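You operate a simulated robot arm through the tools that you are given. There is no shell and no other tool.

Carry out the task below with a simulated robot arm. There is one attempt and no reset: what you move stays moved.

JOB
Try both big plugged balls with the coupler; draw flat the one that reads under the green.
Fine: green-band ball first; tap shut before the coupler moves; the firm ball keeps its air; coupler back on its peg.

The check looks at the end state, three seconds after you hand in, the way a careful person would. Anything else that was tipped, shoved, dropped, spilled or broken makes it a failure.

ROBOT AND FRAMES
A 7-joint arm with a two-finger parallel gripper, fixed in place. Base frame: the origin is on the floor under the middle of its stand, x ahead of it, y to its left, z up. Units: mm, degrees, N and s.
With the tool pointing down near the work surface it reaches from about 440 to 920 mm from the base axis. Its first joint turns from -143.0 to 143.0 degrees. Payload 3 kg.
The TCP is the grasp point between the finger pads, 30 mm short of the fingertips. In the tool frame z runs along the fingers and y along their closing line. The gripper opens to 94 mm. The fingers are 28 mm wide and 10 mm thick; the gripper's body (50 by 96 mm) begins 55 mm behind the TCP.
Orientation is told as [roll, pitch, yaw] about the base's x, y, z axes, in that order, counted from this pose: with the fingers straight down and closing along the base's y, the tool's x points along the base's -x, its y along +y and its z along -z.

CONTROLS
- The arm moves only by the tool play_rows. Its argument "rows" is a list of rows, each an object (a shift or turn left out is 0, a gripper value left out holds the last) with "rot": the turn, a rotation vector about the tool's x, y, z in units of 6 degrees (1.0 is 6 degrees), a list of three; "delta_pos": the shift along the tool's x, y, z in units of 40 mm (1.0 is 40 mm), a list of three; "jaw": the finger opening in mm, from 0 to 94. In form: [{"rot": [ax, ay, az], "delta_pos": [x, y, z], "jaw": jaw}, ...]. A call has 1 to 20 rows; each row shifts and turns the commanded pose from where the row before left it, along the tool's axes as they then stand. A call with a number of a shift or a turn outside -1 to 1 is refused whole. Each row takes 0.2 s and may step no farther than 50 mm and 8.6 degrees from the row before; otherwise, or with a gripper value out of range, the whole call is refused. A pose out of reach is approached as far as the arm can. The call stops where the force on the tool passes 40 N (or 10 N more than at its start, if that is more) or the arm is blocked; 0.2 s more then pass. The fingers move at their own pace (about 72 mm/s each) and stop on an object; they squeeze with about 33 N. The grip force told is the motor's: it shows also when the fingers shut on nothing. Time passes only in rows, and 0.2 s behind the last, so rows that do not move let the fingers close. The reply holds the time, the measured pose of the TCP, the force on the tool along the base axes, the opening and the grip force, in the units named above and with some noise, with the torque about the TCP (base axes, N m) and any sound that the robot's microphone picked up.
- Cameras (640 x 400 px; columns grow to the right, rows downward): "scene" is fixed at [50.9, -499.3, 1616]; the picture's right is [0.84, -0.55, 0.00], its down [-0.28, -0.43, -0.86] and it looks along [0.47, 0.72, -0.51] (base axes); focal length 362 px, centre (320, 200). "wrist" rides on the gripper at [76, 14, -102] in the tool frame; the picture's right is [-0.18, 0.98, 0.00], its down [-0.75, -0.14, -0.64] and it looks along [-0.63, -0.12, 0.77] (tool axes); focal length 243 px, centre (320, 200).
- get_image(camera): a new picture of that camera. No time passes.
- point_at(camera, pixels): for up to 12 pixels [column, row] of the newest picture of that camera ("zoom" is the newest enlarged one), the place [x, y, z] in the base frame of the surface seen there, good to about 2 mm. No time passes.
- enlarge(camera, box): a new picture of the part [left, top, right, bottom] of that camera's present view, enlarged. No time passes.
- hand_in(): hands the job in; it is judged then, once.

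Open the gripper and draw the arm clear of the work before you hand the job in, unless the task says otherwise.

The tools are called after "Request:" as name(argument=value, ...) on one line, values as JSON. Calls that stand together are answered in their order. play_rows: Moves the arm, as the interface text tells. Its arguments: {"type":"object","properties":{"rows":{"type":"array"}},"required":["rows"]} The other tools are called the same way: get_image (camera) takes a picture; point_at (camera, pixels) gives the place of the surface under pixels of a picture; enlarge (camera, box) takes an enlarged picture of a part of a camera's view; hand_in () hands the job in.

At the start:

```text
t: 0.0
tcp_pos: [410.5, 183.4, 1293.3]
tcp_rot: [0.0, 0.0, 0.0]
force: [-0.1, 0.3, -0.2]
moment: [0.01, 0.01, 0.04]
grip_width: 94.0
grasp_force: 0.0
```

scene: 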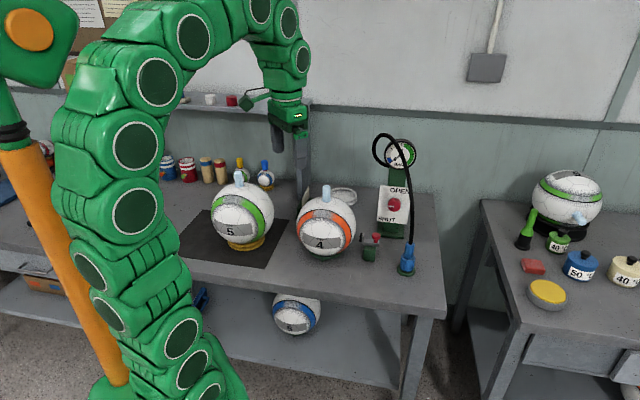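
wrist: 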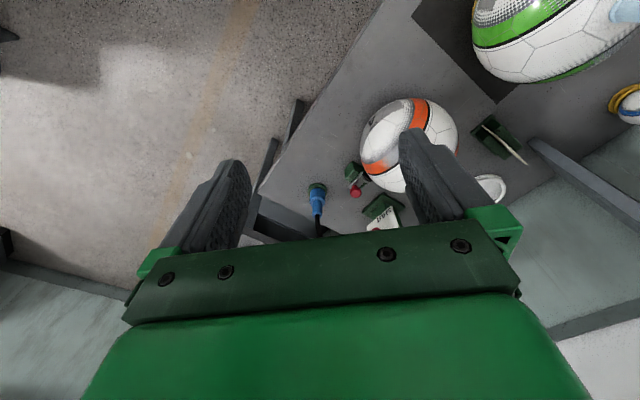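

I start by looking closer at the bench with balls 5 (green band) and 4 (orange band), the gauge/tap panel and the blue coupler.

Request:
enlarge(camera="scene", box=[340, 120, 450, 290])

Request:
enlarge(camera="scene", box=[170, 140, 370, 280])

Request:
enlarge(camera="scene", box=[470, 150, 640, 320])

```text
2.35 times, centred on (395, 205) of scene
```

zoom: 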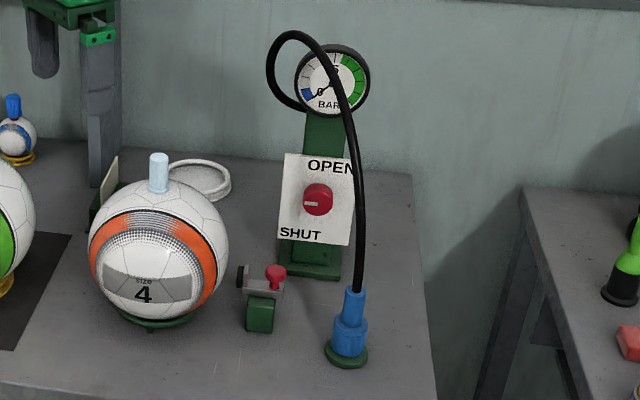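

```text
2.86 times, centred on (270, 210) of scene
```

zoom: 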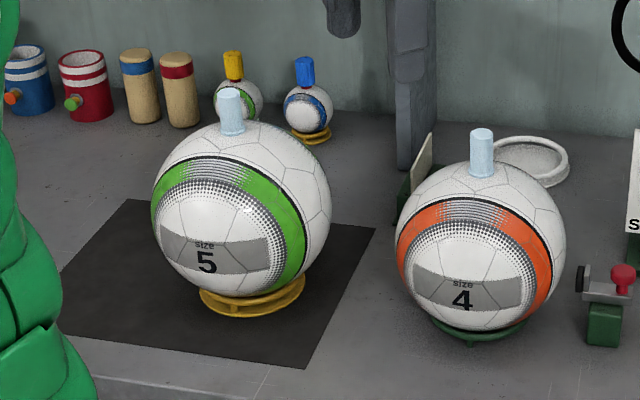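

```text
2.35 times, centred on (555, 235) of scene
```

zoom: 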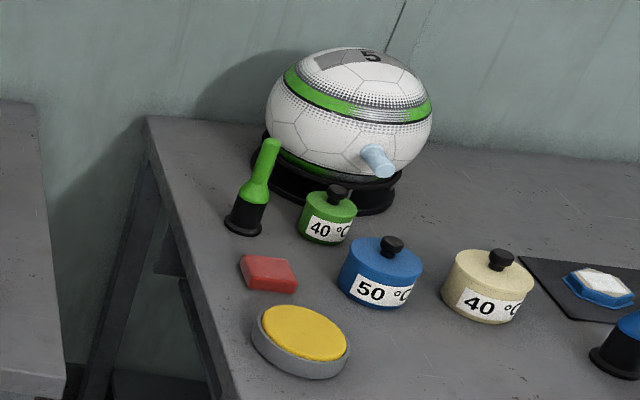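

I need geometry for the bench items: plugs, balls, tap knob, the small red-topped device, coupler and gauge.

Request:
get_image(camera="scene")

Request:
point_at(camera="scene", pixels=[[240, 175], [326, 188], [394, 205], [376, 238], [370, 250], [406, 262], [407, 250], [400, 153], [362, 280], [300, 290], [572, 219], [330, 225]])

Request:
enlarge(camera="scene", box=[370, 130, 430, 170])

Request:
enlarge(camera="scene", box=[355, 180, 425, 285])

```text
taken
```

scene: 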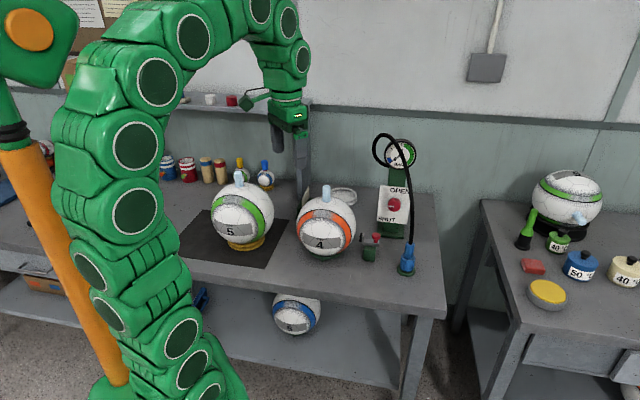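

```text
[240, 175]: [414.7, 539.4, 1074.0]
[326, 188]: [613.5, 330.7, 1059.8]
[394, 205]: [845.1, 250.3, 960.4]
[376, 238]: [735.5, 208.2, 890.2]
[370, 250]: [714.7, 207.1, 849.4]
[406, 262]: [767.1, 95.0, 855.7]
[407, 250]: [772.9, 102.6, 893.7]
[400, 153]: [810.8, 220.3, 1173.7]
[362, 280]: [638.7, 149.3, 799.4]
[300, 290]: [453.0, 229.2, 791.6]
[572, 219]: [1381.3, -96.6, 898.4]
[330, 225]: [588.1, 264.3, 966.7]
```

```text
10.00 times, centred on (400, 150) of scene
```

zoom: 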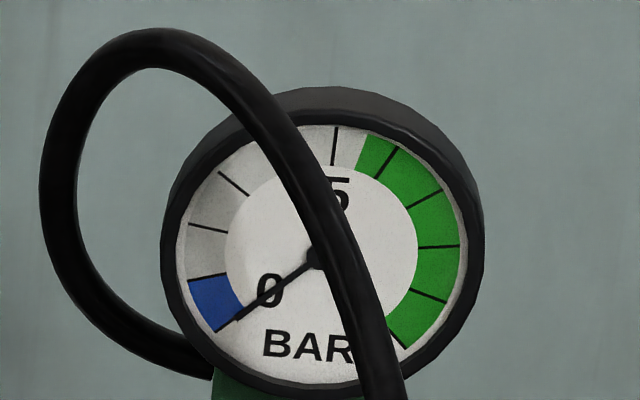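

```text
3.81 times, centred on (390, 232) of scene
```

zoom: 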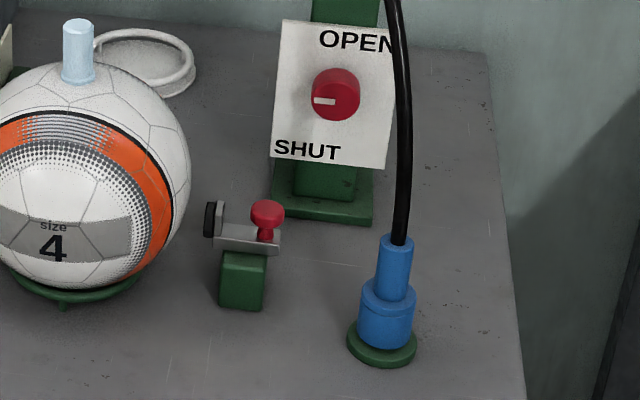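

The gauge rests at 0 with the green zone from ~5.5 up. I look closer at the small device, the card and the panel through the wrist camera.

Request:
enlarge(camera="wrist", box=[290, 140, 410, 240])

Request:
enlarge(camera="wrist", box=[440, 80, 560, 210])

Request:
enlarge(camera="scene", box=[295, 170, 365, 220])

Request:
enlarge(camera="scene", box=[0, 0, 110, 120])

```text
4.00 times, centred on (350, 190) of wrist
```

zoom: 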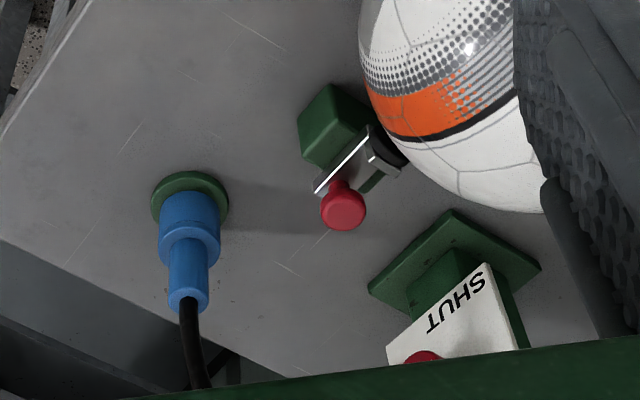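

```text
3.08 times, centred on (500, 145) of wrist
```

zoom: 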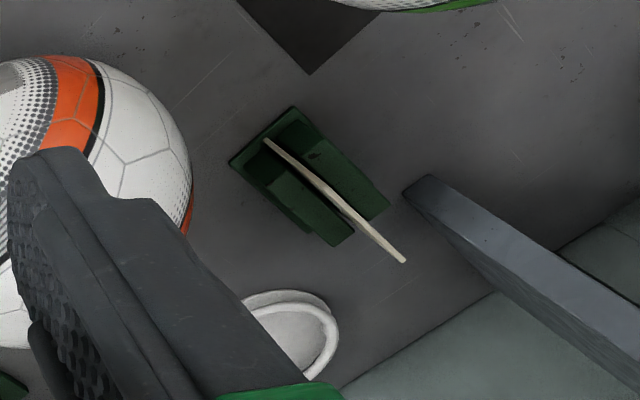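

```text
8.00 times, centred on (330, 195) of scene
```

zoom: 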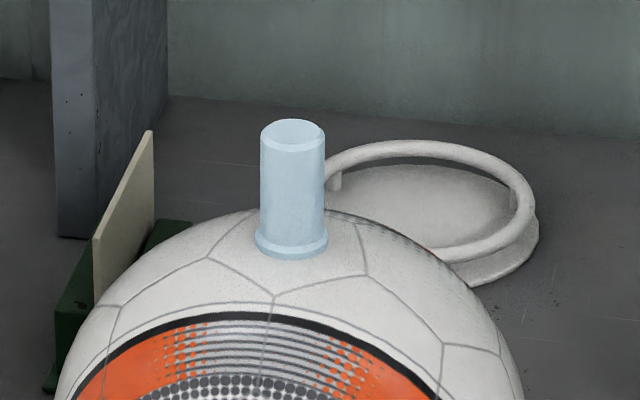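

```text
3.33 times, centred on (55, 60) of scene
```

zoom: 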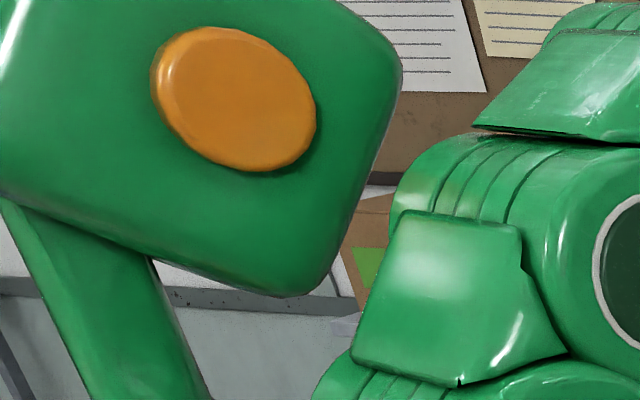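

I measure the panel plane and the knob, and get more details of the coupler and peg.

Request:
enlarge(camera="scene", box=[370, 180, 420, 230])

```text
8.00 times, centred on (395, 205) of scene
```

zoom: 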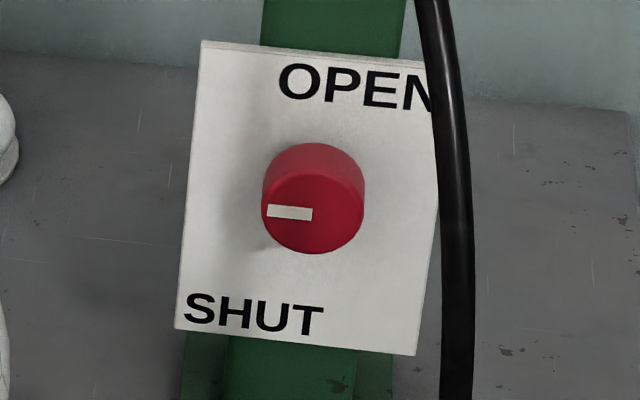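

Request:
point_at(camera="zoom", pixels=[[212, 60], [400, 95], [190, 320], [405, 340], [230, 180], [400, 200], [313, 215], [280, 212], [345, 225], [313, 160], [313, 245], [330, 20]])

Request:
point_at(camera="scene", pixels=[[376, 236], [363, 238], [369, 241], [378, 242], [369, 255], [407, 245], [411, 240], [409, 262], [403, 270], [410, 275], [411, 220], [411, 200]])

```text
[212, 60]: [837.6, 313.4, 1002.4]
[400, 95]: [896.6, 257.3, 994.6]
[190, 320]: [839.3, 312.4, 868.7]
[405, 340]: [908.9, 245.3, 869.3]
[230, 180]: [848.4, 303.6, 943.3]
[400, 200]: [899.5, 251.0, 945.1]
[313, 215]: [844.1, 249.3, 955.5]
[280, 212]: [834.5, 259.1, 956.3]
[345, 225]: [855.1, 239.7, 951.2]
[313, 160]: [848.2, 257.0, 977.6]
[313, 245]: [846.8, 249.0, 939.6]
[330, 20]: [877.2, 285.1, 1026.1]
```

```text
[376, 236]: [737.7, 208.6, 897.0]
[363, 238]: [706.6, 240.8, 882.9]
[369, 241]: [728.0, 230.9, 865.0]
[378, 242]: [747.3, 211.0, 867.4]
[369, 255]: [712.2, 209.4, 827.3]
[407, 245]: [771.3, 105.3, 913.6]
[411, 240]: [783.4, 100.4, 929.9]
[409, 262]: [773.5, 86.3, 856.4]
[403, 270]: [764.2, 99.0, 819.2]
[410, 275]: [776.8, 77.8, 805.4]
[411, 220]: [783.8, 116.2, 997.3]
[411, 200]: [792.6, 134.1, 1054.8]
```

The panel is vertical, facing about (-0.69,-0.72,0), with the knob protruding ~40 mm and its pointer to the left. I move the arm to a safe viewing spot in front of the panel to look at tap, gauge and small device.

Request:
play_rows(rows=[{"delta_pos": [-0.625, -0.846, 0.3875]}, {"delta_pos": [-0.625, -0.846, 0.3875]}, {"delta_pos": [-0.625, -0.846, 0.3875]}, {"delta_pos": [-0.625, -0.846, 0.3875]}, {"delta_pos": [-0.625, -0.846, 0.3875]}, {"delta_pos": [-0.625, -0.846, 0.3875]}, {"rot": [0, 0, -0.958]}, {"rot": [0, 0, -0.958]}, {"rot": [0, 0, -0.958]}, {"rot": [0, 0, -0.958]}, {"rot": [0, 0, -0.958]}, {"rot": [0, 0, -0.958]}, {"rot": [0, 0, -0.958]}, {"rot": [0, 0, -0.958]}])

Request:
get_image(camera="wrist")

Request:
get_image(camera="scene")

```text
t: 3.0
tcp_pos: [561.0, -19.4, 1200.1]
tcp_rot: [0.1, 0.0, 46.0]
force: [0.9, 0.1, -0.4]
moment: [0.02, 0.0, 0.03]
grip_width: 94.3
grasp_force: 0.1
```

```text
taken
```

wrist: 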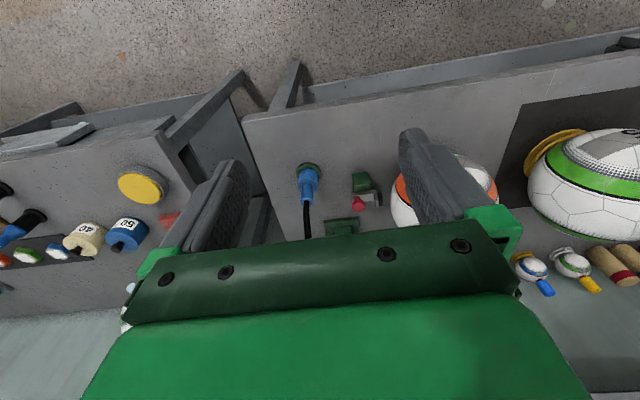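

```text
taken
```

scene: 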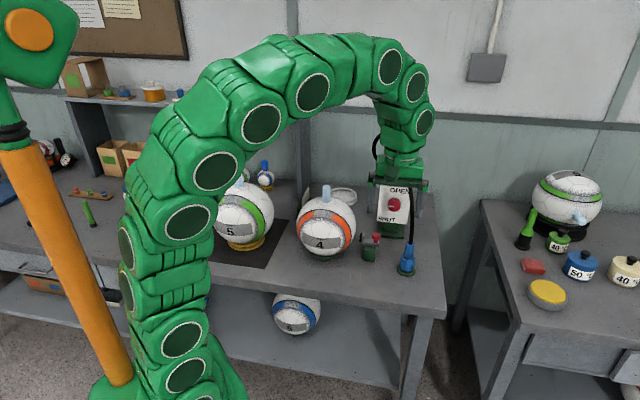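

The gripper hides the panel in this pose; I pitch the tool 60° forward so the panel and gauge come into the upper half of the wrist view.

Request:
play_rows(rows=[{"rot": [0, -1, 0]}, {"rot": [0, -1, 0]}, {"rot": [0, -1, 0]}, {"rot": [0, -1, 0]}, {"rot": [0, -1, 0]}, {"rot": [0, -1, 0]}, {"rot": [0, -1, 0]}, {"rot": [0, -1, 0]}, {"rot": [0, -1, 0]}, {"rot": [0, -1, 0]}])

Request:
get_image(camera="wrist")

Request:
get_image(camera="scene")

```text
t: 5.2
tcp_pos: [560.3, -19.7, 1201.7]
tcp_rot: [0.0, -60.0, 46.2]
force: [0.1, 0.2, 0.2]
moment: [-0.02, 0.01, 0.01]
grip_width: 93.9
grasp_force: 0.1
```

```text
taken
```

wrist: 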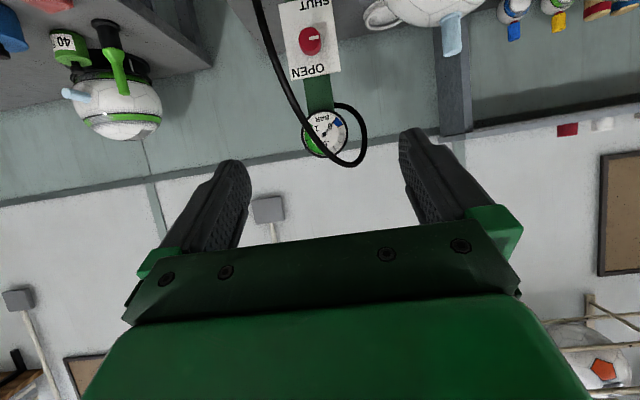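

```text
taken
```

scene: 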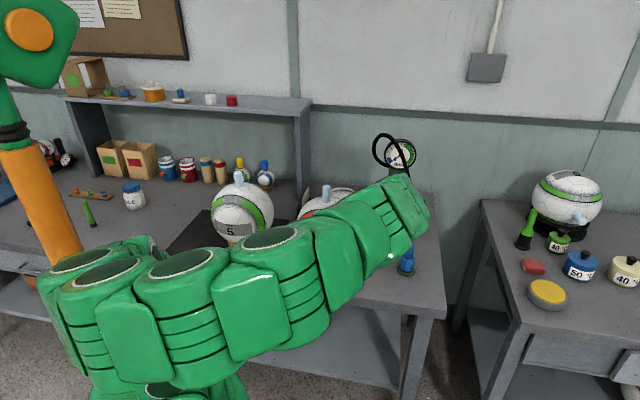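

The panel is at (310,40) and the gauge at (325,132), upside down; I enlarge both.

Request:
enlarge(camera="wrist", box=[260, 0, 370, 85])

Request:
enlarge(camera="wrist", box=[285, 90, 385, 170])

```text
4.71 times, centred on (315, 42) of wrist
```

zoom: 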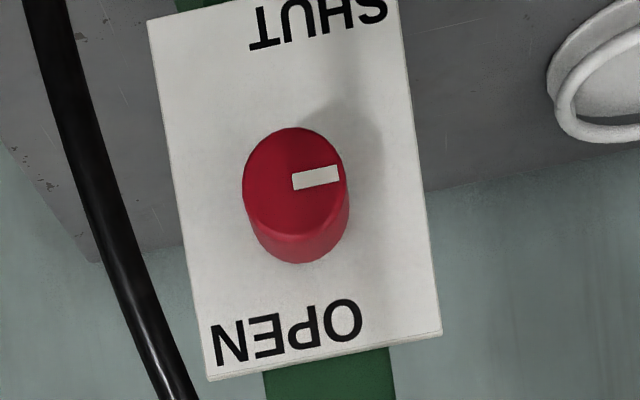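

```text
5.00 times, centred on (335, 130) of wrist
```

zoom: 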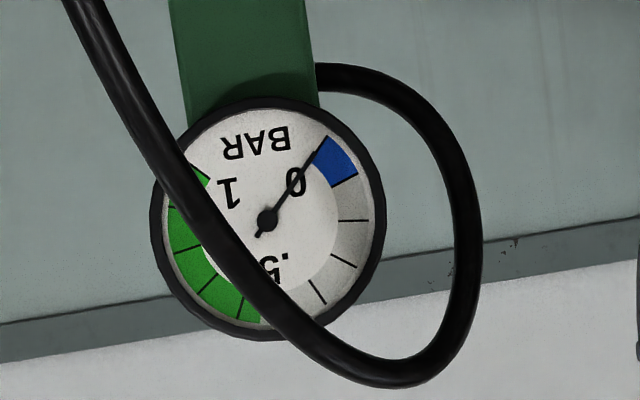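

The gauge reads 0–1 bar, green ≈0.55–1. Now I pitch back 36° to see the bench top and the small red-knobbed device and card.

Request:
play_rows(rows=[{"rot": [0, 1, 0]}, {"rot": [0, 1, 0]}, {"rot": [0, 1, 0]}, {"rot": [0, 1, 0]}, {"rot": [0, 1, 0]}, {"rot": [0, 1, 0]}])

Request:
get_image(camera="wrist")

```text
t: 6.6
tcp_pos: [561.3, -19.6, 1200.6]
tcp_rot: [0.0, -23.9, 45.9]
force: [0.7, 0.2, 0.6]
moment: [0.02, -0.03, 0.0]
grip_width: 94.0
grasp_force: 0.1
```

```text
taken
```

wrist: 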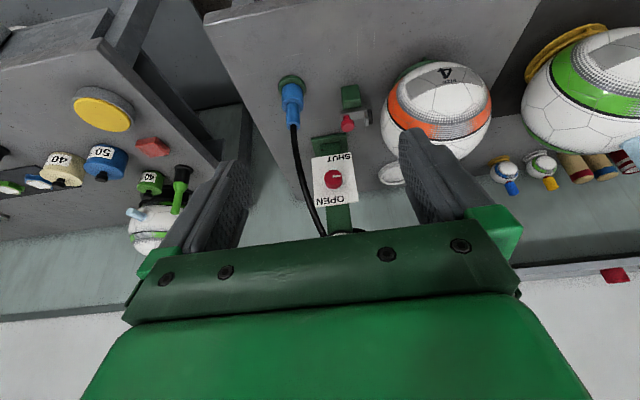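

The device is at (353,105) and the coupler at (292,100); I enlarge both.

Request:
enlarge(camera="wrist", box=[325, 75, 385, 140])

Request:
enlarge(camera="wrist", box=[260, 60, 330, 140])

Request:
enlarge(camera="wrist", box=[300, 140, 370, 215])

```text
6.15 times, centred on (355, 108) of wrist
```

zoom: 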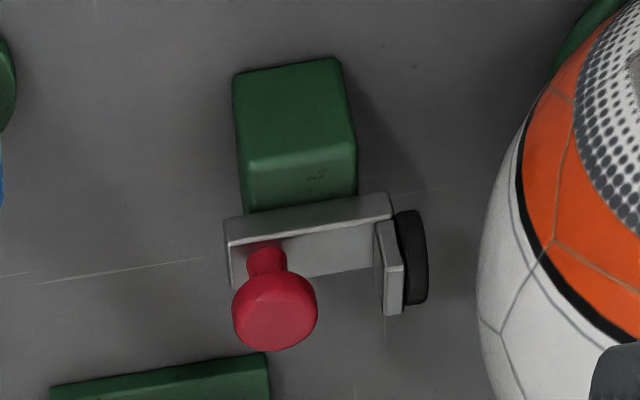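

```text
5.00 times, centred on (295, 100) of wrist
```

zoom: 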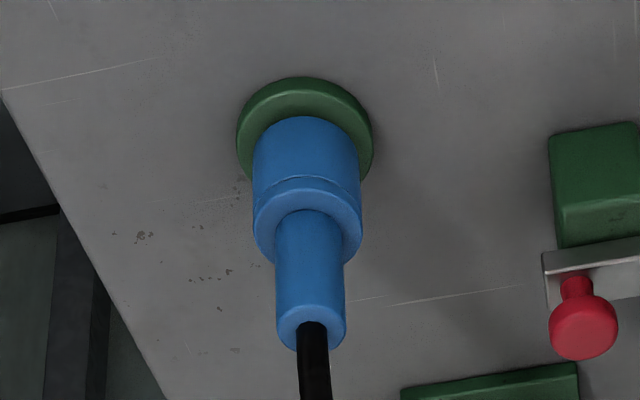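

```text
5.33 times, centred on (335, 178) of wrist
```

zoom: 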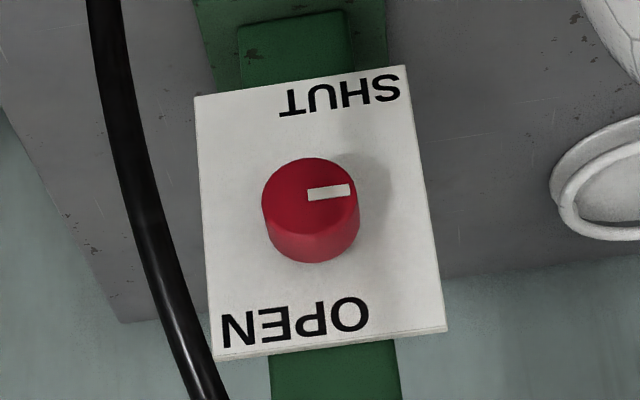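

The device looks like a toggle clamp with its rubber pad facing ball 4. I now check the card behind ball 4, first locating it.

Request:
enlarge(camera="scene", box=[290, 175, 330, 225])

Request:
get_image(camera="scene")

```text
8.00 times, centred on (310, 200) of scene
```

zoom: 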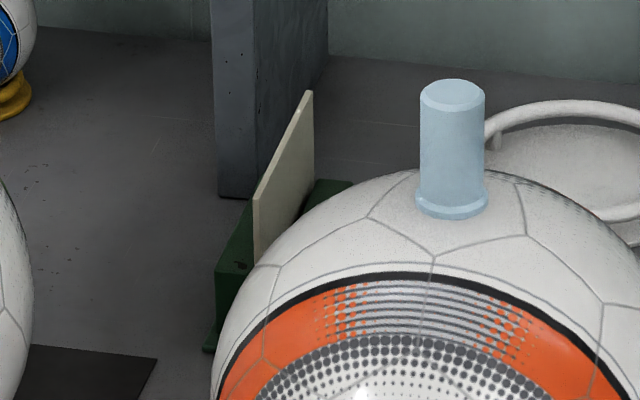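

```text
taken
```

scene: 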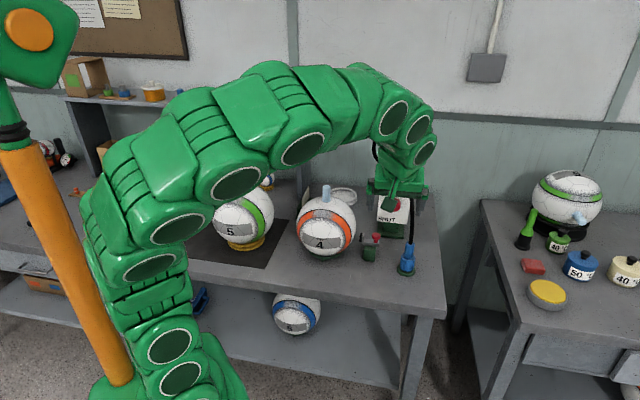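

Request:
point_at(camera="zoom", pixels=[[262, 215], [285, 160], [307, 110], [280, 210], [235, 270], [450, 95], [450, 150], [455, 200], [232, 100], [560, 180], [340, 220], [500, 110]])

```text
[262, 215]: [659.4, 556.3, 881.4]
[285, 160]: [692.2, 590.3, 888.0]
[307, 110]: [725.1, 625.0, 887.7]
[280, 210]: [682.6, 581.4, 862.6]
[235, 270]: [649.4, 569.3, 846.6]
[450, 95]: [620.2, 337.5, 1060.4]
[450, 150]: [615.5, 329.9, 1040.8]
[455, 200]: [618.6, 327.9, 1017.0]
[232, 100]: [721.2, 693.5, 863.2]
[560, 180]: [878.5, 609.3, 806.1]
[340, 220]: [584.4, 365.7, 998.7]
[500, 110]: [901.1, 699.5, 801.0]
```

The card stands at about (690,590,870) edge-on to the scene camera. Before swinging left I check where the shelf and post are.

Request:
point_at(camera="scene", pixels=[[250, 104], [307, 106], [302, 150], [90, 97], [155, 95], [282, 100], [230, 101]])

Request:
play_rows(rows=[{"rot": [0, 1, 0]}, {"rot": [0, 1, 0]}, {"rot": [0, 1, 0]}, {"rot": [0, 1, 0]}])

```text
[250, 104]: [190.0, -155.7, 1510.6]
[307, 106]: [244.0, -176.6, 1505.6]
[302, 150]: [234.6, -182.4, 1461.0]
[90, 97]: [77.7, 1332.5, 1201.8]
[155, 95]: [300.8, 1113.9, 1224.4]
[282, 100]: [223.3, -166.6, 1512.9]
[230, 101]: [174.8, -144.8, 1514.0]
```

```text
t: 7.6
tcp_pos: [561.1, -18.6, 1200.3]
tcp_rot: [0.1, 0.1, 46.0]
force: [0.2, 0.1, 0.0]
moment: [-0.01, 0.01, 0.01]
grip_width: 94.0
grasp_force: 0.1
```

The shelf is on the back edge (x+y≈1410, z≈1200), well clear of my path. I swing left at height to see the card's other face.

Request:
play_rows(rows=[{"delta_pos": [-0.472, 0.929, -0.147]}, {"delta_pos": [-0.472, 0.929, -0.147]}, {"delta_pos": [-0.472, 0.929, -0.147]}, {"delta_pos": [-0.472, 0.929, -0.147]}, {"delta_pos": [-0.472, 0.929, -0.147]}, {"delta_pos": [-0.472, 0.929, -0.147]}, {"delta_pos": [-0.472, 0.929, -0.147]}, {"delta_pos": [-0.472, 0.929, -0.147]}, {"delta_pos": [-0.472, 0.929, -0.147]}, {"delta_pos": [-0.472, 0.929, -0.147]}, {"delta_pos": [-0.472, 0.929, -0.147]}, {"delta_pos": [-0.472, 0.929, -0.147]}, {"delta_pos": [-0.472, 0.929, -0.147]}, {"delta_pos": [-0.472, 0.929, -0.147]}, {"delta_pos": [-0.472, 0.929, -0.147]}, {"delta_pos": [-0.472, 0.929, -0.147]}])

Request:
play_rows(rows=[{"rot": [0, 0, 0.95]}, {"rot": [0, 0, 0.95]}, {"rot": [0, 0, 0.95]}, {"rot": [0, 0, 0.95]}, {"rot": [0, 0, 0.95]}, {"rot": [0, 0, 0.95]}, {"rot": [0, 0, 0.95]}, {"rot": [0, 0, 0.95]}, {"rot": [0, 0, 0.95]}, {"rot": [0, 0, 0.95]}, {"rot": [0, -1, 0]}, {"rot": [0, -1, 0]}, {"rot": [0, -1, 0]}, {"rot": [0, -1, 0]}])

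Request:
get_image(camera="wrist")

Request:
get_image(camera="scene")

```text
t: 11.0
tcp_pos: [342.7, 575.0, 1254.6]
tcp_rot: [-0.1, 0.0, 46.1]
force: [-0.2, 0.0, 0.0]
moment: [-0.04, -0.01, 0.03]
grip_width: 94.2
grasp_force: 0.1
out of reach, approached as far as the arm can: row 15, 16
```

```text
t: 14.0
tcp_pos: [343.7, 576.9, 1255.5]
tcp_rot: [-0.1, -24.1, -10.9]
force: [0.1, -1.2, 0.9]
moment: [0.01, 0.01, -0.03]
grip_width: 94.2
grasp_force: 0.1
```

```text
taken
```

wrist: 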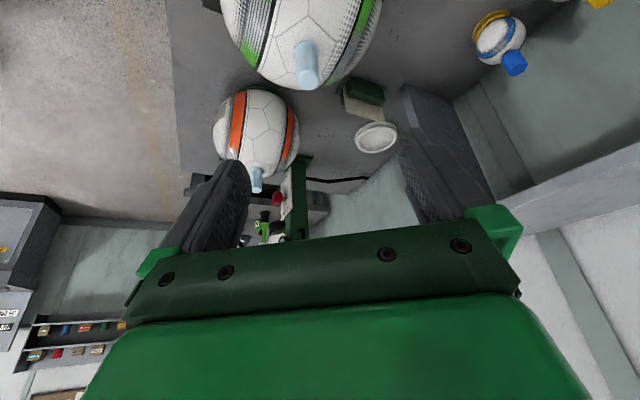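

```text
taken
```

scene: 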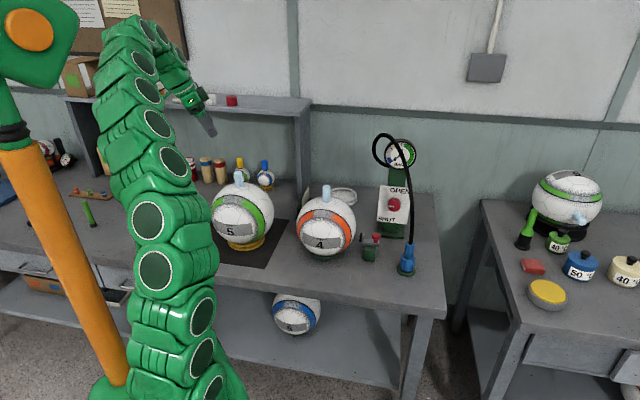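

The card is at (363,98) in the wrist view; I enlarge it.

Request:
enlarge(camera="wrist", box=[330, 70, 410, 130])

Request:
enlarge(camera="wrist", box=[220, 0, 390, 110])

Request:
enlarge(camera="scene", box=[345, 215, 425, 285])

```text
6.67 times, centred on (370, 100) of wrist
```

zoom: 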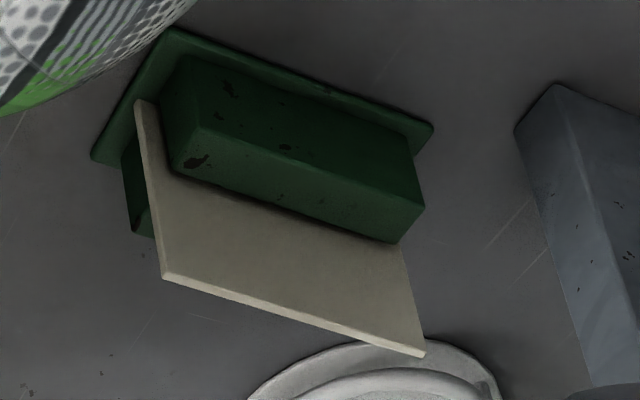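

```text
3.64 times, centred on (305, 55) of wrist
```

zoom: 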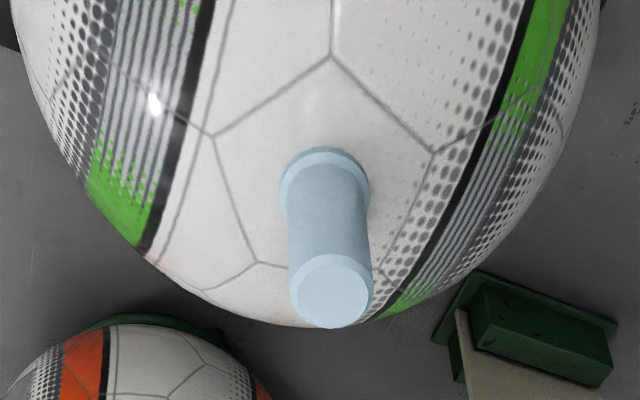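

```text
5.71 times, centred on (385, 250) of scene
```

zoom: 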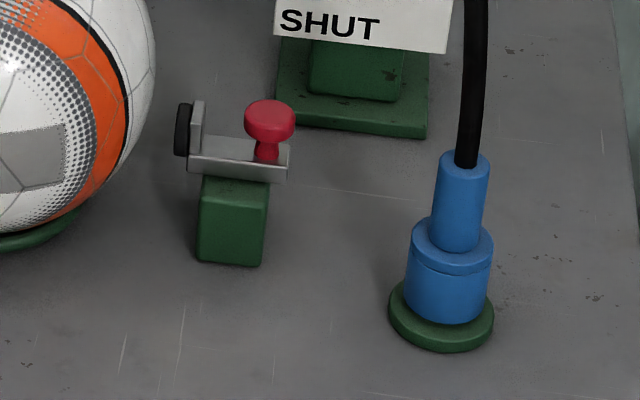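

The card is blank. Now I measure the coupler, its peg and the clamp in the enlarged scene view.

Request:
point_at(camera="zoom", pixels=[[463, 155], [440, 200], [462, 200], [485, 200], [460, 240], [450, 262], [412, 290], [450, 295], [488, 290], [448, 315], [440, 338], [470, 100]])

Request:
point_at(camera="scene", pixels=[[407, 245], [407, 240], [242, 172], [238, 174], [238, 182], [236, 186], [233, 200], [215, 210], [262, 215], [240, 240], [322, 186], [327, 200]])

```text
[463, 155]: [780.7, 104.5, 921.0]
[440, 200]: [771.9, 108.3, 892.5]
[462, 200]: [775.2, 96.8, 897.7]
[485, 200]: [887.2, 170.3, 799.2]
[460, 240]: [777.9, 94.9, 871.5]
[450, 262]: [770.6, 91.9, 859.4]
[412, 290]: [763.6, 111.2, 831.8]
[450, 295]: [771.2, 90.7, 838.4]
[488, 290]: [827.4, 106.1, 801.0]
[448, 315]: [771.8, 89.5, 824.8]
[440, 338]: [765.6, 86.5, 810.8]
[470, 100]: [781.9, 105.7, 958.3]
```

```text
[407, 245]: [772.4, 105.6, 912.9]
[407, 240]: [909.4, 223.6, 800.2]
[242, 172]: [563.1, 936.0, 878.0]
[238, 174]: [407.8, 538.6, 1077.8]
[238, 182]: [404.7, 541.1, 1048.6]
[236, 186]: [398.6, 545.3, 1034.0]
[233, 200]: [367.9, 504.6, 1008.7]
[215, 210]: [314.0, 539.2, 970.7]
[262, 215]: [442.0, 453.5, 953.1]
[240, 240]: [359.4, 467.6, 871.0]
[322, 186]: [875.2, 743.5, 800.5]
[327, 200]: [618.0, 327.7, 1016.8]
```

The card is blank, so nothing more to read. Before moving the coupler I want to confirm the tap is really shut, so I'll go to the knob from the upper left (clear of hose and clamp) and feel for the stop; first a transfer back to the front at safe height.

Request:
play_rows(rows=[{"rot": [0, 1, 0]}, {"rot": [0, 1, 0]}, {"rot": [0, 1, 0]}, {"rot": [0, 1, 0]}, {"delta_pos": [-0.598, -0.897, 0.106]}, {"delta_pos": [-0.598, -0.897, 0.106]}, {"delta_pos": [-0.598, -0.897, 0.106]}, {"delta_pos": [-0.598, -0.897, 0.106]}, {"delta_pos": [-0.598, -0.897, 0.106]}, {"delta_pos": [-0.598, -0.897, 0.106]}, {"delta_pos": [-0.598, -0.897, 0.106]}, {"delta_pos": [-0.598, -0.897, 0.106]}, {"delta_pos": [-0.598, -0.897, 0.106]}, {"delta_pos": [-0.598, -0.897, 0.106]}, {"delta_pos": [-0.598, -0.897, 0.106]}, {"delta_pos": [-0.598, -0.897, 0.106]}, {"delta_pos": [-0.598, -0.897, 0.106]}])

Request:
play_rows(rows=[{"rot": [0, 0, -0.857]}, {"rot": [0, 0, -0.857]}, {"rot": [0, 0, -0.857]}, {"rot": [0, 0, -0.857]}, {"rot": [0, 0, -0.857]}, {"rot": [0, 0, -0.857]}, {"rot": [0, 0, -0.857]}, {"rot": [0, -0.947, 0]}, {"rot": [0, -0.947, 0]}, {"rot": [0, -0.947, 0]}, {"rot": [0, -0.947, 0]}, {"rot": [0, -0.947, 0]}, {"rot": [0, -0.947, 0]}, {"rot": [0, -0.947, 0]}, {"rot": [0, -0.947, 0]}, {"rot": [0, -0.947, 0]}, {"rot": [0, -0.947, 0]}, {"rot": [0, -0.947, 0]}, {"rot": [0, -0.947, 0]}])

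Request:
get_image(camera="wrist")

```text
t: 17.6
tcp_pos: [560.3, 58.6, 1199.9]
tcp_rot: [0.1, 0.0, -11.0]
force: [-0.4, -1.0, 0.9]
moment: [0.01, -0.01, 0.01]
grip_width: 94.0
grasp_force: 0.0
```

```text
t: 21.6
tcp_pos: [559.5, 58.7, 1201.5]
tcp_rot: [-0.1, -65.5, 25.1]
force: [0.1, -0.1, 0.2]
moment: [0.03, 0.02, -0.03]
grip_width: 94.2
grasp_force: 0.1
```

```text
taken
```

wrist: 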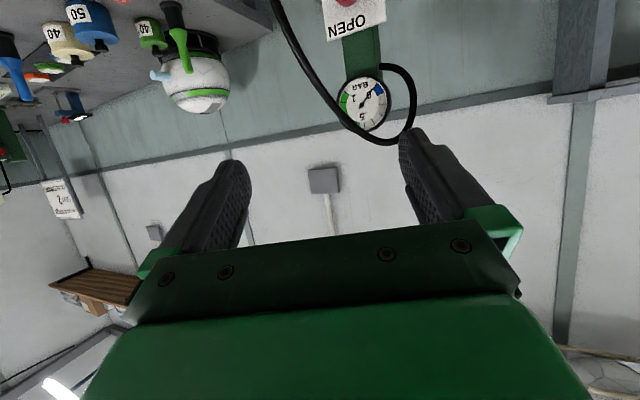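

Gauge and panel visible at (360,100) and (350,10). Next I roll the gripper -46° so its pads lie parallel to the knob axis, then check the pose.

Request:
play_rows(rows=[{"rot": [0, 0, -0.9625]}, {"rot": [0, 0, -0.9625]}, {"rot": [0, 0, -0.9625]}, {"rot": [0, 0, -0.9625]}, {"rot": [0, 0, -0.9625]}, {"rot": [0, 0, -0.9625]}, {"rot": [0, 0, -0.9625]}, {"rot": [0, 0, -0.9625]}])

Request:
get_image(camera="wrist")

Request:
get_image(camera="scene")

```text
t: 23.4
tcp_pos: [559.8, 58.6, 1201.9]
tcp_rot: [-54.9, -43.6, 89.0]
force: [0.0, -0.2, -0.3]
moment: [0.03, -0.02, -0.04]
grip_width: 93.9
grasp_force: 0.2
out of reach, approached as far as the arm can: row 1
```

```text
taken
```

wrist: 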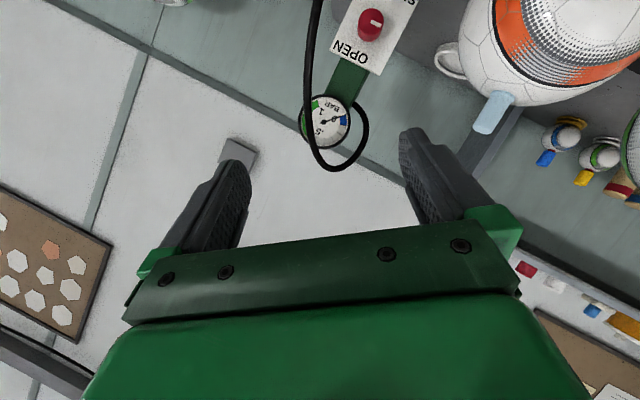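

```text
taken
```

scene: 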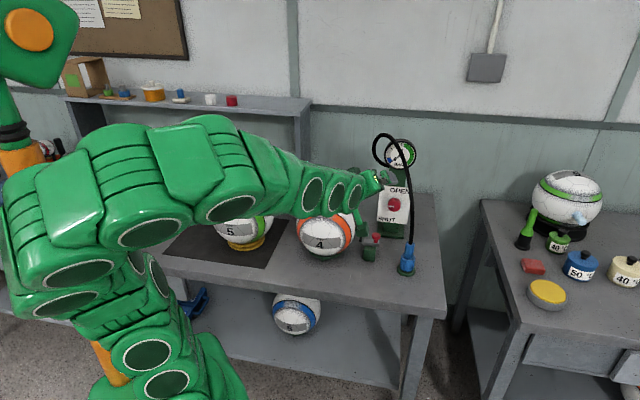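

The arm took a left-elbow configuration. Before descending I check how the forearm lies relative to the plugs of balls 5 and 4.

Request:
point_at(camera="scene", pixels=[[60, 215], [120, 210], [180, 180], [230, 175], [230, 210], [270, 175], [300, 195], [330, 200], [355, 195], [372, 185], [310, 180], [375, 178]])

```text
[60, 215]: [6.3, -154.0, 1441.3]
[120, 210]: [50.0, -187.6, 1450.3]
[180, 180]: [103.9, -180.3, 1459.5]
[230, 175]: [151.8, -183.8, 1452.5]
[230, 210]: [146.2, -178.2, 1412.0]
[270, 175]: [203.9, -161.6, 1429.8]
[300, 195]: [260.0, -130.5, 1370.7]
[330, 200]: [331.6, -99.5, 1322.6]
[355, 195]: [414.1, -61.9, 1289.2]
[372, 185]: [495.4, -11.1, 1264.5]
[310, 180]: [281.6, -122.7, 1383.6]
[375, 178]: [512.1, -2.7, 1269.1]
```

The forearm is high and on the right side, away from the balls. I descend to the pre-approach point 150 mm off the knob with jaws at 70.

Request:
play_rows(rows=[{"delta_pos": [0.0993, 0.3386, 0.93], "jaw": 70}, {"delta_pos": [0.0993, 0.3386, 0.93], "jaw": 70}, {"delta_pos": [0.0993, 0.3386, 0.93]}, {"delta_pos": [0.0993, 0.3386, 0.93]}, {"delta_pos": [0.0993, 0.3386, 0.93]}, {"delta_pos": [0.0993, 0.3386, 0.93]}, {"delta_pos": [0.0993, 0.3386, 0.93]}])

Request:
get_image(camera="wrist")

Request:
get_image(camera="scene")

```text
t: 25.0
tcp_pos: [719.5, 193.9, 1016.1]
tcp_rot: [-54.8, -43.8, 89.1]
force: [0.3, -0.4, -0.4]
moment: [0.0, -0.01, 0.0]
grip_width: 69.9
grasp_force: 0.0
```

```text
taken
```

wrist: 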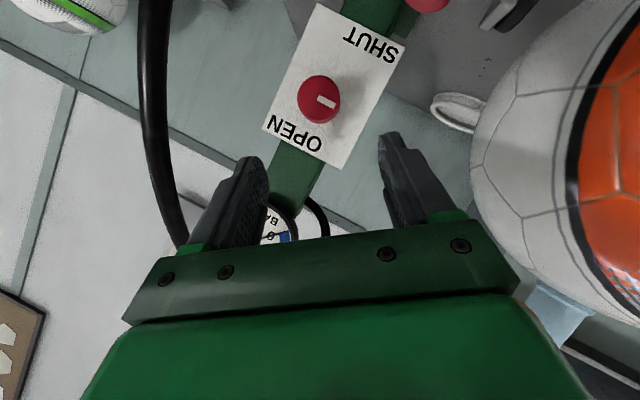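

```text
taken
```

scene: 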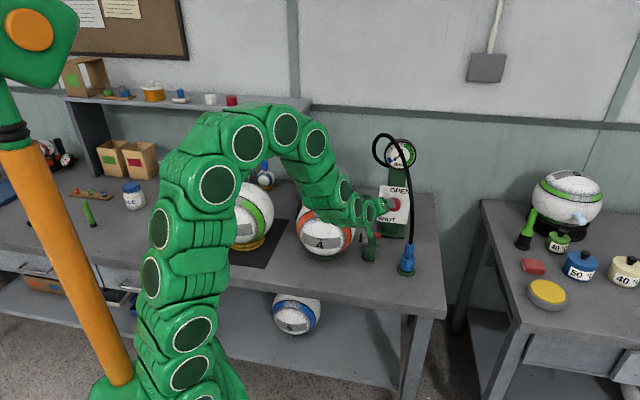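

The knob is at (320,98) in the wrist view; I measure its face and the panel from here.

Request:
enlarge(camera="wrist", box=[260, 40, 400, 150])

Request:
point_at(camera="wrist", pixels=[[320, 96], [315, 90], [330, 104], [308, 100], [322, 112], [300, 150], [340, 30], [385, 60], [275, 120], [350, 150]])

```text
3.64 times, centred on (330, 95) of wrist
```

zoom: 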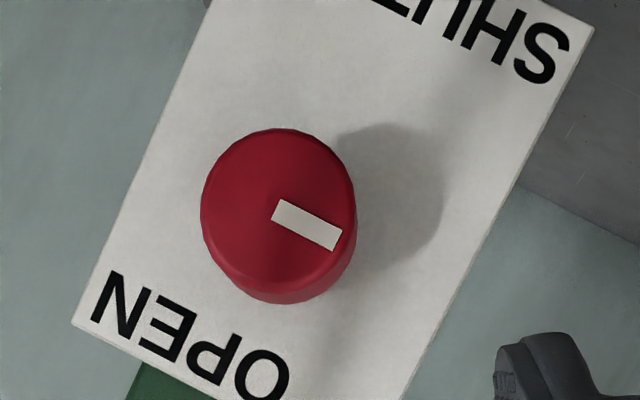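

```text
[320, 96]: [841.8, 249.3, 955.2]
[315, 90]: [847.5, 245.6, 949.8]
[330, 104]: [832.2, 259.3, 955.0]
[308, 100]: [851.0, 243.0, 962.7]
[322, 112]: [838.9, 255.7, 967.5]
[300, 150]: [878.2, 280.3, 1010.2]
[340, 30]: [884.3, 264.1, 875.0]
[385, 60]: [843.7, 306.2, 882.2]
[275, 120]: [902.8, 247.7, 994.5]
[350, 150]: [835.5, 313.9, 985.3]
```

Knob face centre ≈ (843.5, 249, 956.5); the pointer is exactly horizontal-left. I move straight in 148 mm along the tool axis so the open fingers straddle the knob.

Request:
play_rows(rows=[{"delta_pos": [0, -0.0195, 0.926]}, {"delta_pos": [0, -0.0195, 0.926]}, {"delta_pos": [0, -0.0195, 0.926]}, {"delta_pos": [0, -0.0195, 0.926]}])

Request:
get_image(camera="wrist")

Request:
enlarge(camera="scene", box=[340, 130, 440, 290])

```text
t: 26.0
tcp_pos: [843.4, 248.1, 956.7]
tcp_rot: [-54.6, -43.7, 88.8]
force: [-0.5, -0.4, 0.1]
moment: [-0.04, -0.01, -0.01]
grip_width: 69.8
grasp_force: 0.1
```

```text
taken
```

wrist: 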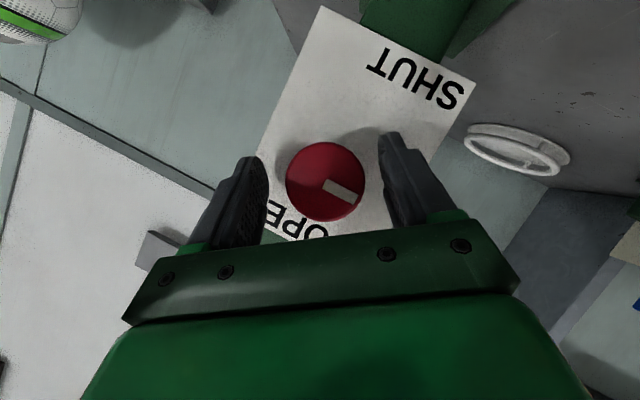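

```text
2.50 times, centred on (390, 210) of scene
```

zoom: 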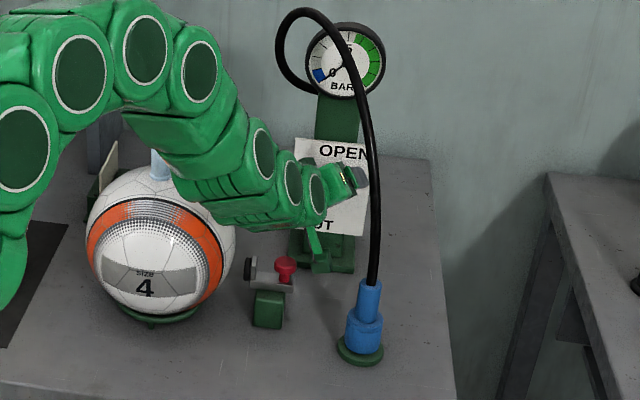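

The fingers straddle the knob cleanly. I close on it and hold to see the width and forces.

Request:
play_rows(rows=[{"jaw": 20}, {"jaw": 20}, {"jaw": 20}])

```text
t: 26.8
tcp_pos: [841.3, 251.5, 957.2]
tcp_rot: [-54.5, -43.6, 88.9]
force: [-29.4, 22.3, -18.7]
moment: [-0.19, 0.36, 1.63]
grip_width: 43.3
grasp_force: 45.5
```

The grip is off-centre by ~3 mm (40 N side load along tool +y); I shift the commanded pose +3 mm in tool y to relieve it.

Request:
play_rows(rows=[{"delta_pos": [0, 0.04, 0]}, {"delta_pos": [0, 0.035, 0]}, {}])

```text
t: 27.6
tcp_pos: [841.6, 249.7, 956.5]
tcp_rot: [-54.7, -43.8, 88.8]
force: [-15.2, 9.3, -10.0]
moment: [-0.34, 0.38, 1.5]
grip_width: 43.4
grasp_force: 45.5
```

Side load halved; another +3 mm along tool y to null it.

Request:
play_rows(rows=[{"delta_pos": [0, 0.04, 0]}, {"delta_pos": [0, 0.03, 0]}, {}])

```text
t: 28.4
tcp_pos: [840.6, 248.4, 956.5]
tcp_rot: [-54.9, -43.9, 88.8]
force: [27.5, -13.2, 11.9]
moment: [-0.47, 0.35, 0.5]
grip_width: 43.8
grasp_force: 44.8
```

Overshot (−30 N now); stepping back 1.6 mm.

Request:
play_rows(rows=[{"delta_pos": [0, -0.04, 0]}, {}])

```text
t: 29.0
tcp_pos: [841.0, 250.1, 955.4]
tcp_rot: [-54.7, -43.8, 88.9]
force: [36.1, -15.5, 13.5]
moment: [-0.44, 0.29, 0.21]
grip_width: 43.7
grasp_force: 44.8
```

I wait a moment to see if the force settles.

Request:
play_rows(rows=[{}, {}])

```text
t: 29.6
tcp_pos: [842.3, 248.8, 957.3]
tcp_rot: [-54.8, -43.8, 88.8]
force: [43.4, -21.3, 18.1]
moment: [-0.32, 0.18, 0.19]
grip_width: 43.6
grasp_force: 45.0
```

Request:
play_rows(rows=[{"delta_pos": [0, -0.05, 0]}, {}, {}])

```text
t: 30.4
tcp_pos: [841.4, 248.8, 956.5]
tcp_rot: [-54.7, -43.8, 88.9]
force: [8.7, -17.1, 18.2]
moment: [-0.38, 0.29, 0.49]
grip_width: 43.6
grasp_force: 45.3
```

Request:
play_rows(rows=[{"delta_pos": [0, -0.03, 0]}, {}, {}])

```text
t: 31.4
tcp_pos: [840.8, 250.5, 957.4]
tcp_rot: [-54.6, -43.5, 89.0]
force: [-16.7, -3.8, 13.5]
moment: [-0.57, 0.53, 0.46]
grip_width: 43.6
grasp_force: 44.9
stopped in row 3: the force on the tool passed its limit at 41 N (the readings are from after the stop); the commanded pose is now the measured one
```

The stop reset the command to the measured pose; I read the forces again while holding still.

Request:
play_rows(rows=[{}])

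```text
t: 31.8
tcp_pos: [840.9, 248.5, 957.1]
tcp_rot: [-54.7, -43.5, 89.0]
force: [-20.9, -4.9, 15.5]
moment: [-0.57, 0.55, 0.54]
grip_width: 43.3
grasp_force: 45.2
```

The residual is ~25 N along the tool axis; I back off ~1 mm then try turning the knob 6° counter-clockwise (toward SHUT) to feel for the stop.

Request:
play_rows(rows=[{"delta_pos": [0, 0, -0.03]}, {}, {"rot": [0.265, -0.01, -0.424]}, {"rot": [0.265, -0.01, -0.424]}, {}])

Request:
get_image(camera="wrist")

Request:
enlarge(camera="wrist", box=[250, 110, 410, 240])

```text
t: 33.0
tcp_pos: [840.4, 247.8, 956.8]
tcp_rot: [-60.3, -39.3, 92.8]
force: [1.2, 4.0, 3.6]
moment: [0.24, -0.1, 0.81]
grip_width: 43.1
grasp_force: 44.7
```

```text
taken
```

wrist: 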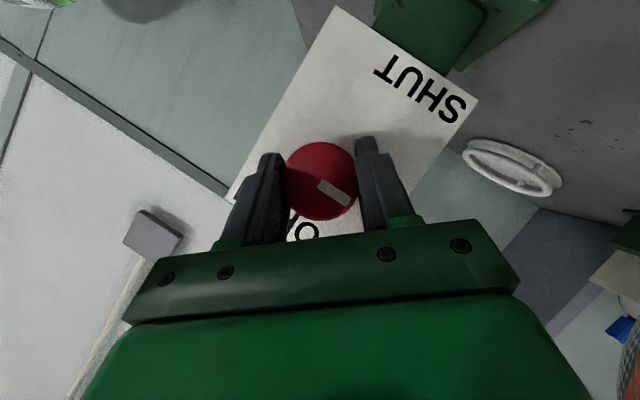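

```text
3.08 times, centred on (330, 175) of wrist
```

zoom: 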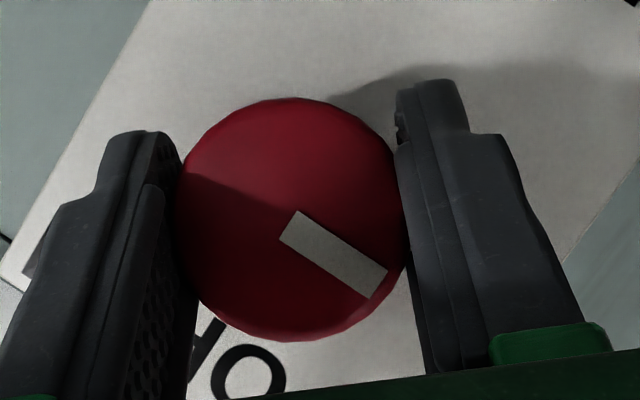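

I check the pointer's true angle via 3D points on its two ends.

Request:
point_at(camera="zoom", pixels=[[293, 226], [310, 238], [345, 262], [375, 283], [300, 211], [385, 271], [282, 240], [368, 297], [290, 170], [230, 220], [300, 300]])

Request:
enlarge(camera="scene", box=[375, 180, 415, 230])

```text
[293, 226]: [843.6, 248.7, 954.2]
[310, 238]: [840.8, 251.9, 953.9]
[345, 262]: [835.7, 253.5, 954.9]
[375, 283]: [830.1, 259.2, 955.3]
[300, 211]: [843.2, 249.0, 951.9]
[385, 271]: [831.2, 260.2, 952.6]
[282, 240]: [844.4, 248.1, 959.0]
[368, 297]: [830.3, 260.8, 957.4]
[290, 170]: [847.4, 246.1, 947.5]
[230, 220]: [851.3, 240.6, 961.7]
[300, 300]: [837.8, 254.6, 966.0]
```

```text
8.00 times, centred on (395, 205) of scene
```

zoom: 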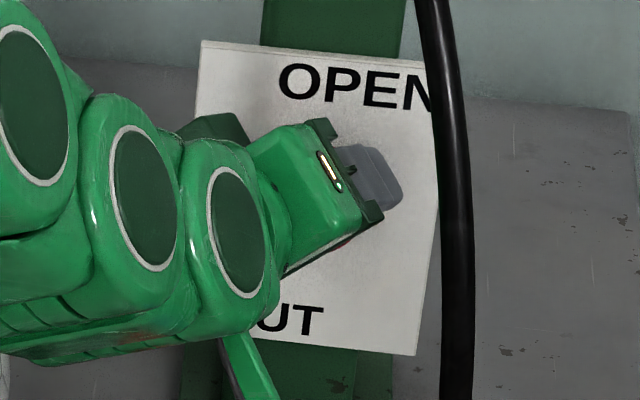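

The pointer still looks horizontal within noise. I turn a further 9° counter-clockwise to make it unambiguous.

Request:
play_rows(rows=[{"rot": [0.265, -0.01, -0.424]}, {"rot": [0.265, -0.01, -0.424]}, {"rot": [0.265, -0.01, -0.424]}, {}])

Request:
enlarge(camera="wrist", box=[250, 110, 410, 240])

```text
t: 34.0
tcp_pos: [840.7, 249.1, 956.1]
tcp_rot: [-67.6, -32.6, 97.0]
force: [3.5, -0.5, 1.3]
moment: [0.44, 0.83, 0.3]
grip_width: 43.5
grasp_force: 45.0
```

```text
3.08 times, centred on (330, 175) of wrist
```

zoom: 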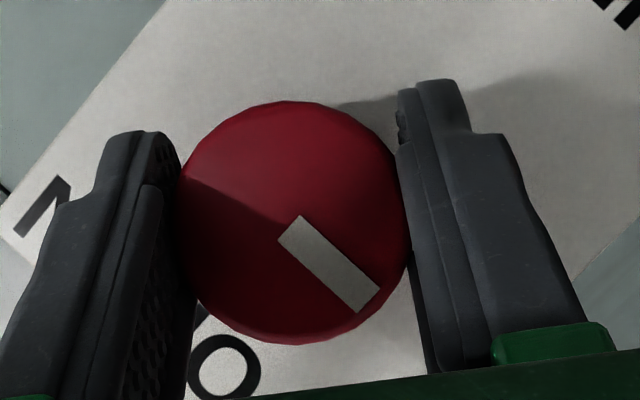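

The pointer stayed fixed in the world while the moment about the knob axis rose to ~0.9 N m: the tap is against its SHUT stop, so it is shut and opens clockwise. I release and back out along the tool axis.

Request:
play_rows(rows=[{"jaw": 70}, {"jaw": 70}, {"delta_pos": [0, 0, -0.5]}, {"delta_pos": [0, 0, -0.93]}, {"delta_pos": [0, 0, -0.93]}, {"delta_pos": [0, 0, -0.93]}, {"delta_pos": [0, 0, -0.93]}])

Request:
get_image(camera="wrist")

Request:
enlarge(camera="scene", box=[340, 130, 440, 290])

```text
t: 35.6
tcp_pos: [690.5, 196.9, 1009.0]
tcp_rot: [-67.6, -32.7, 97.1]
force: [-0.1, 0.3, -0.7]
moment: [0.02, 0.0, -0.01]
grip_width: 69.9
grasp_force: 0.1
```

```text
taken
```

wrist: 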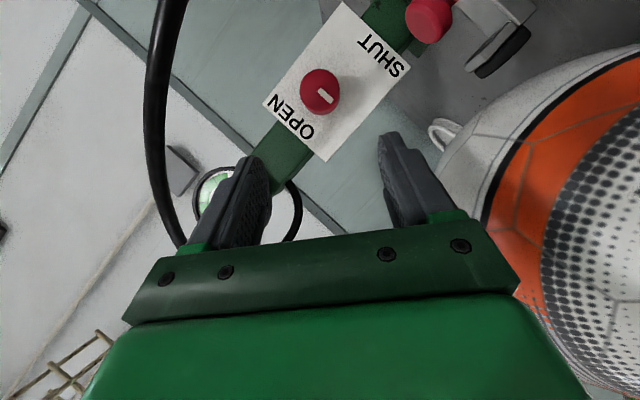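

```text
2.50 times, centred on (390, 210) of scene
```

zoom: 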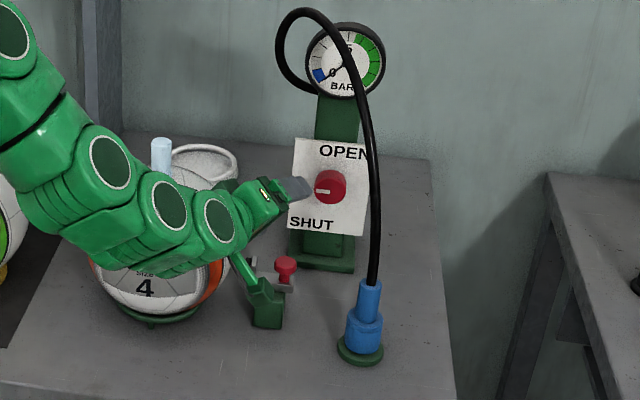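

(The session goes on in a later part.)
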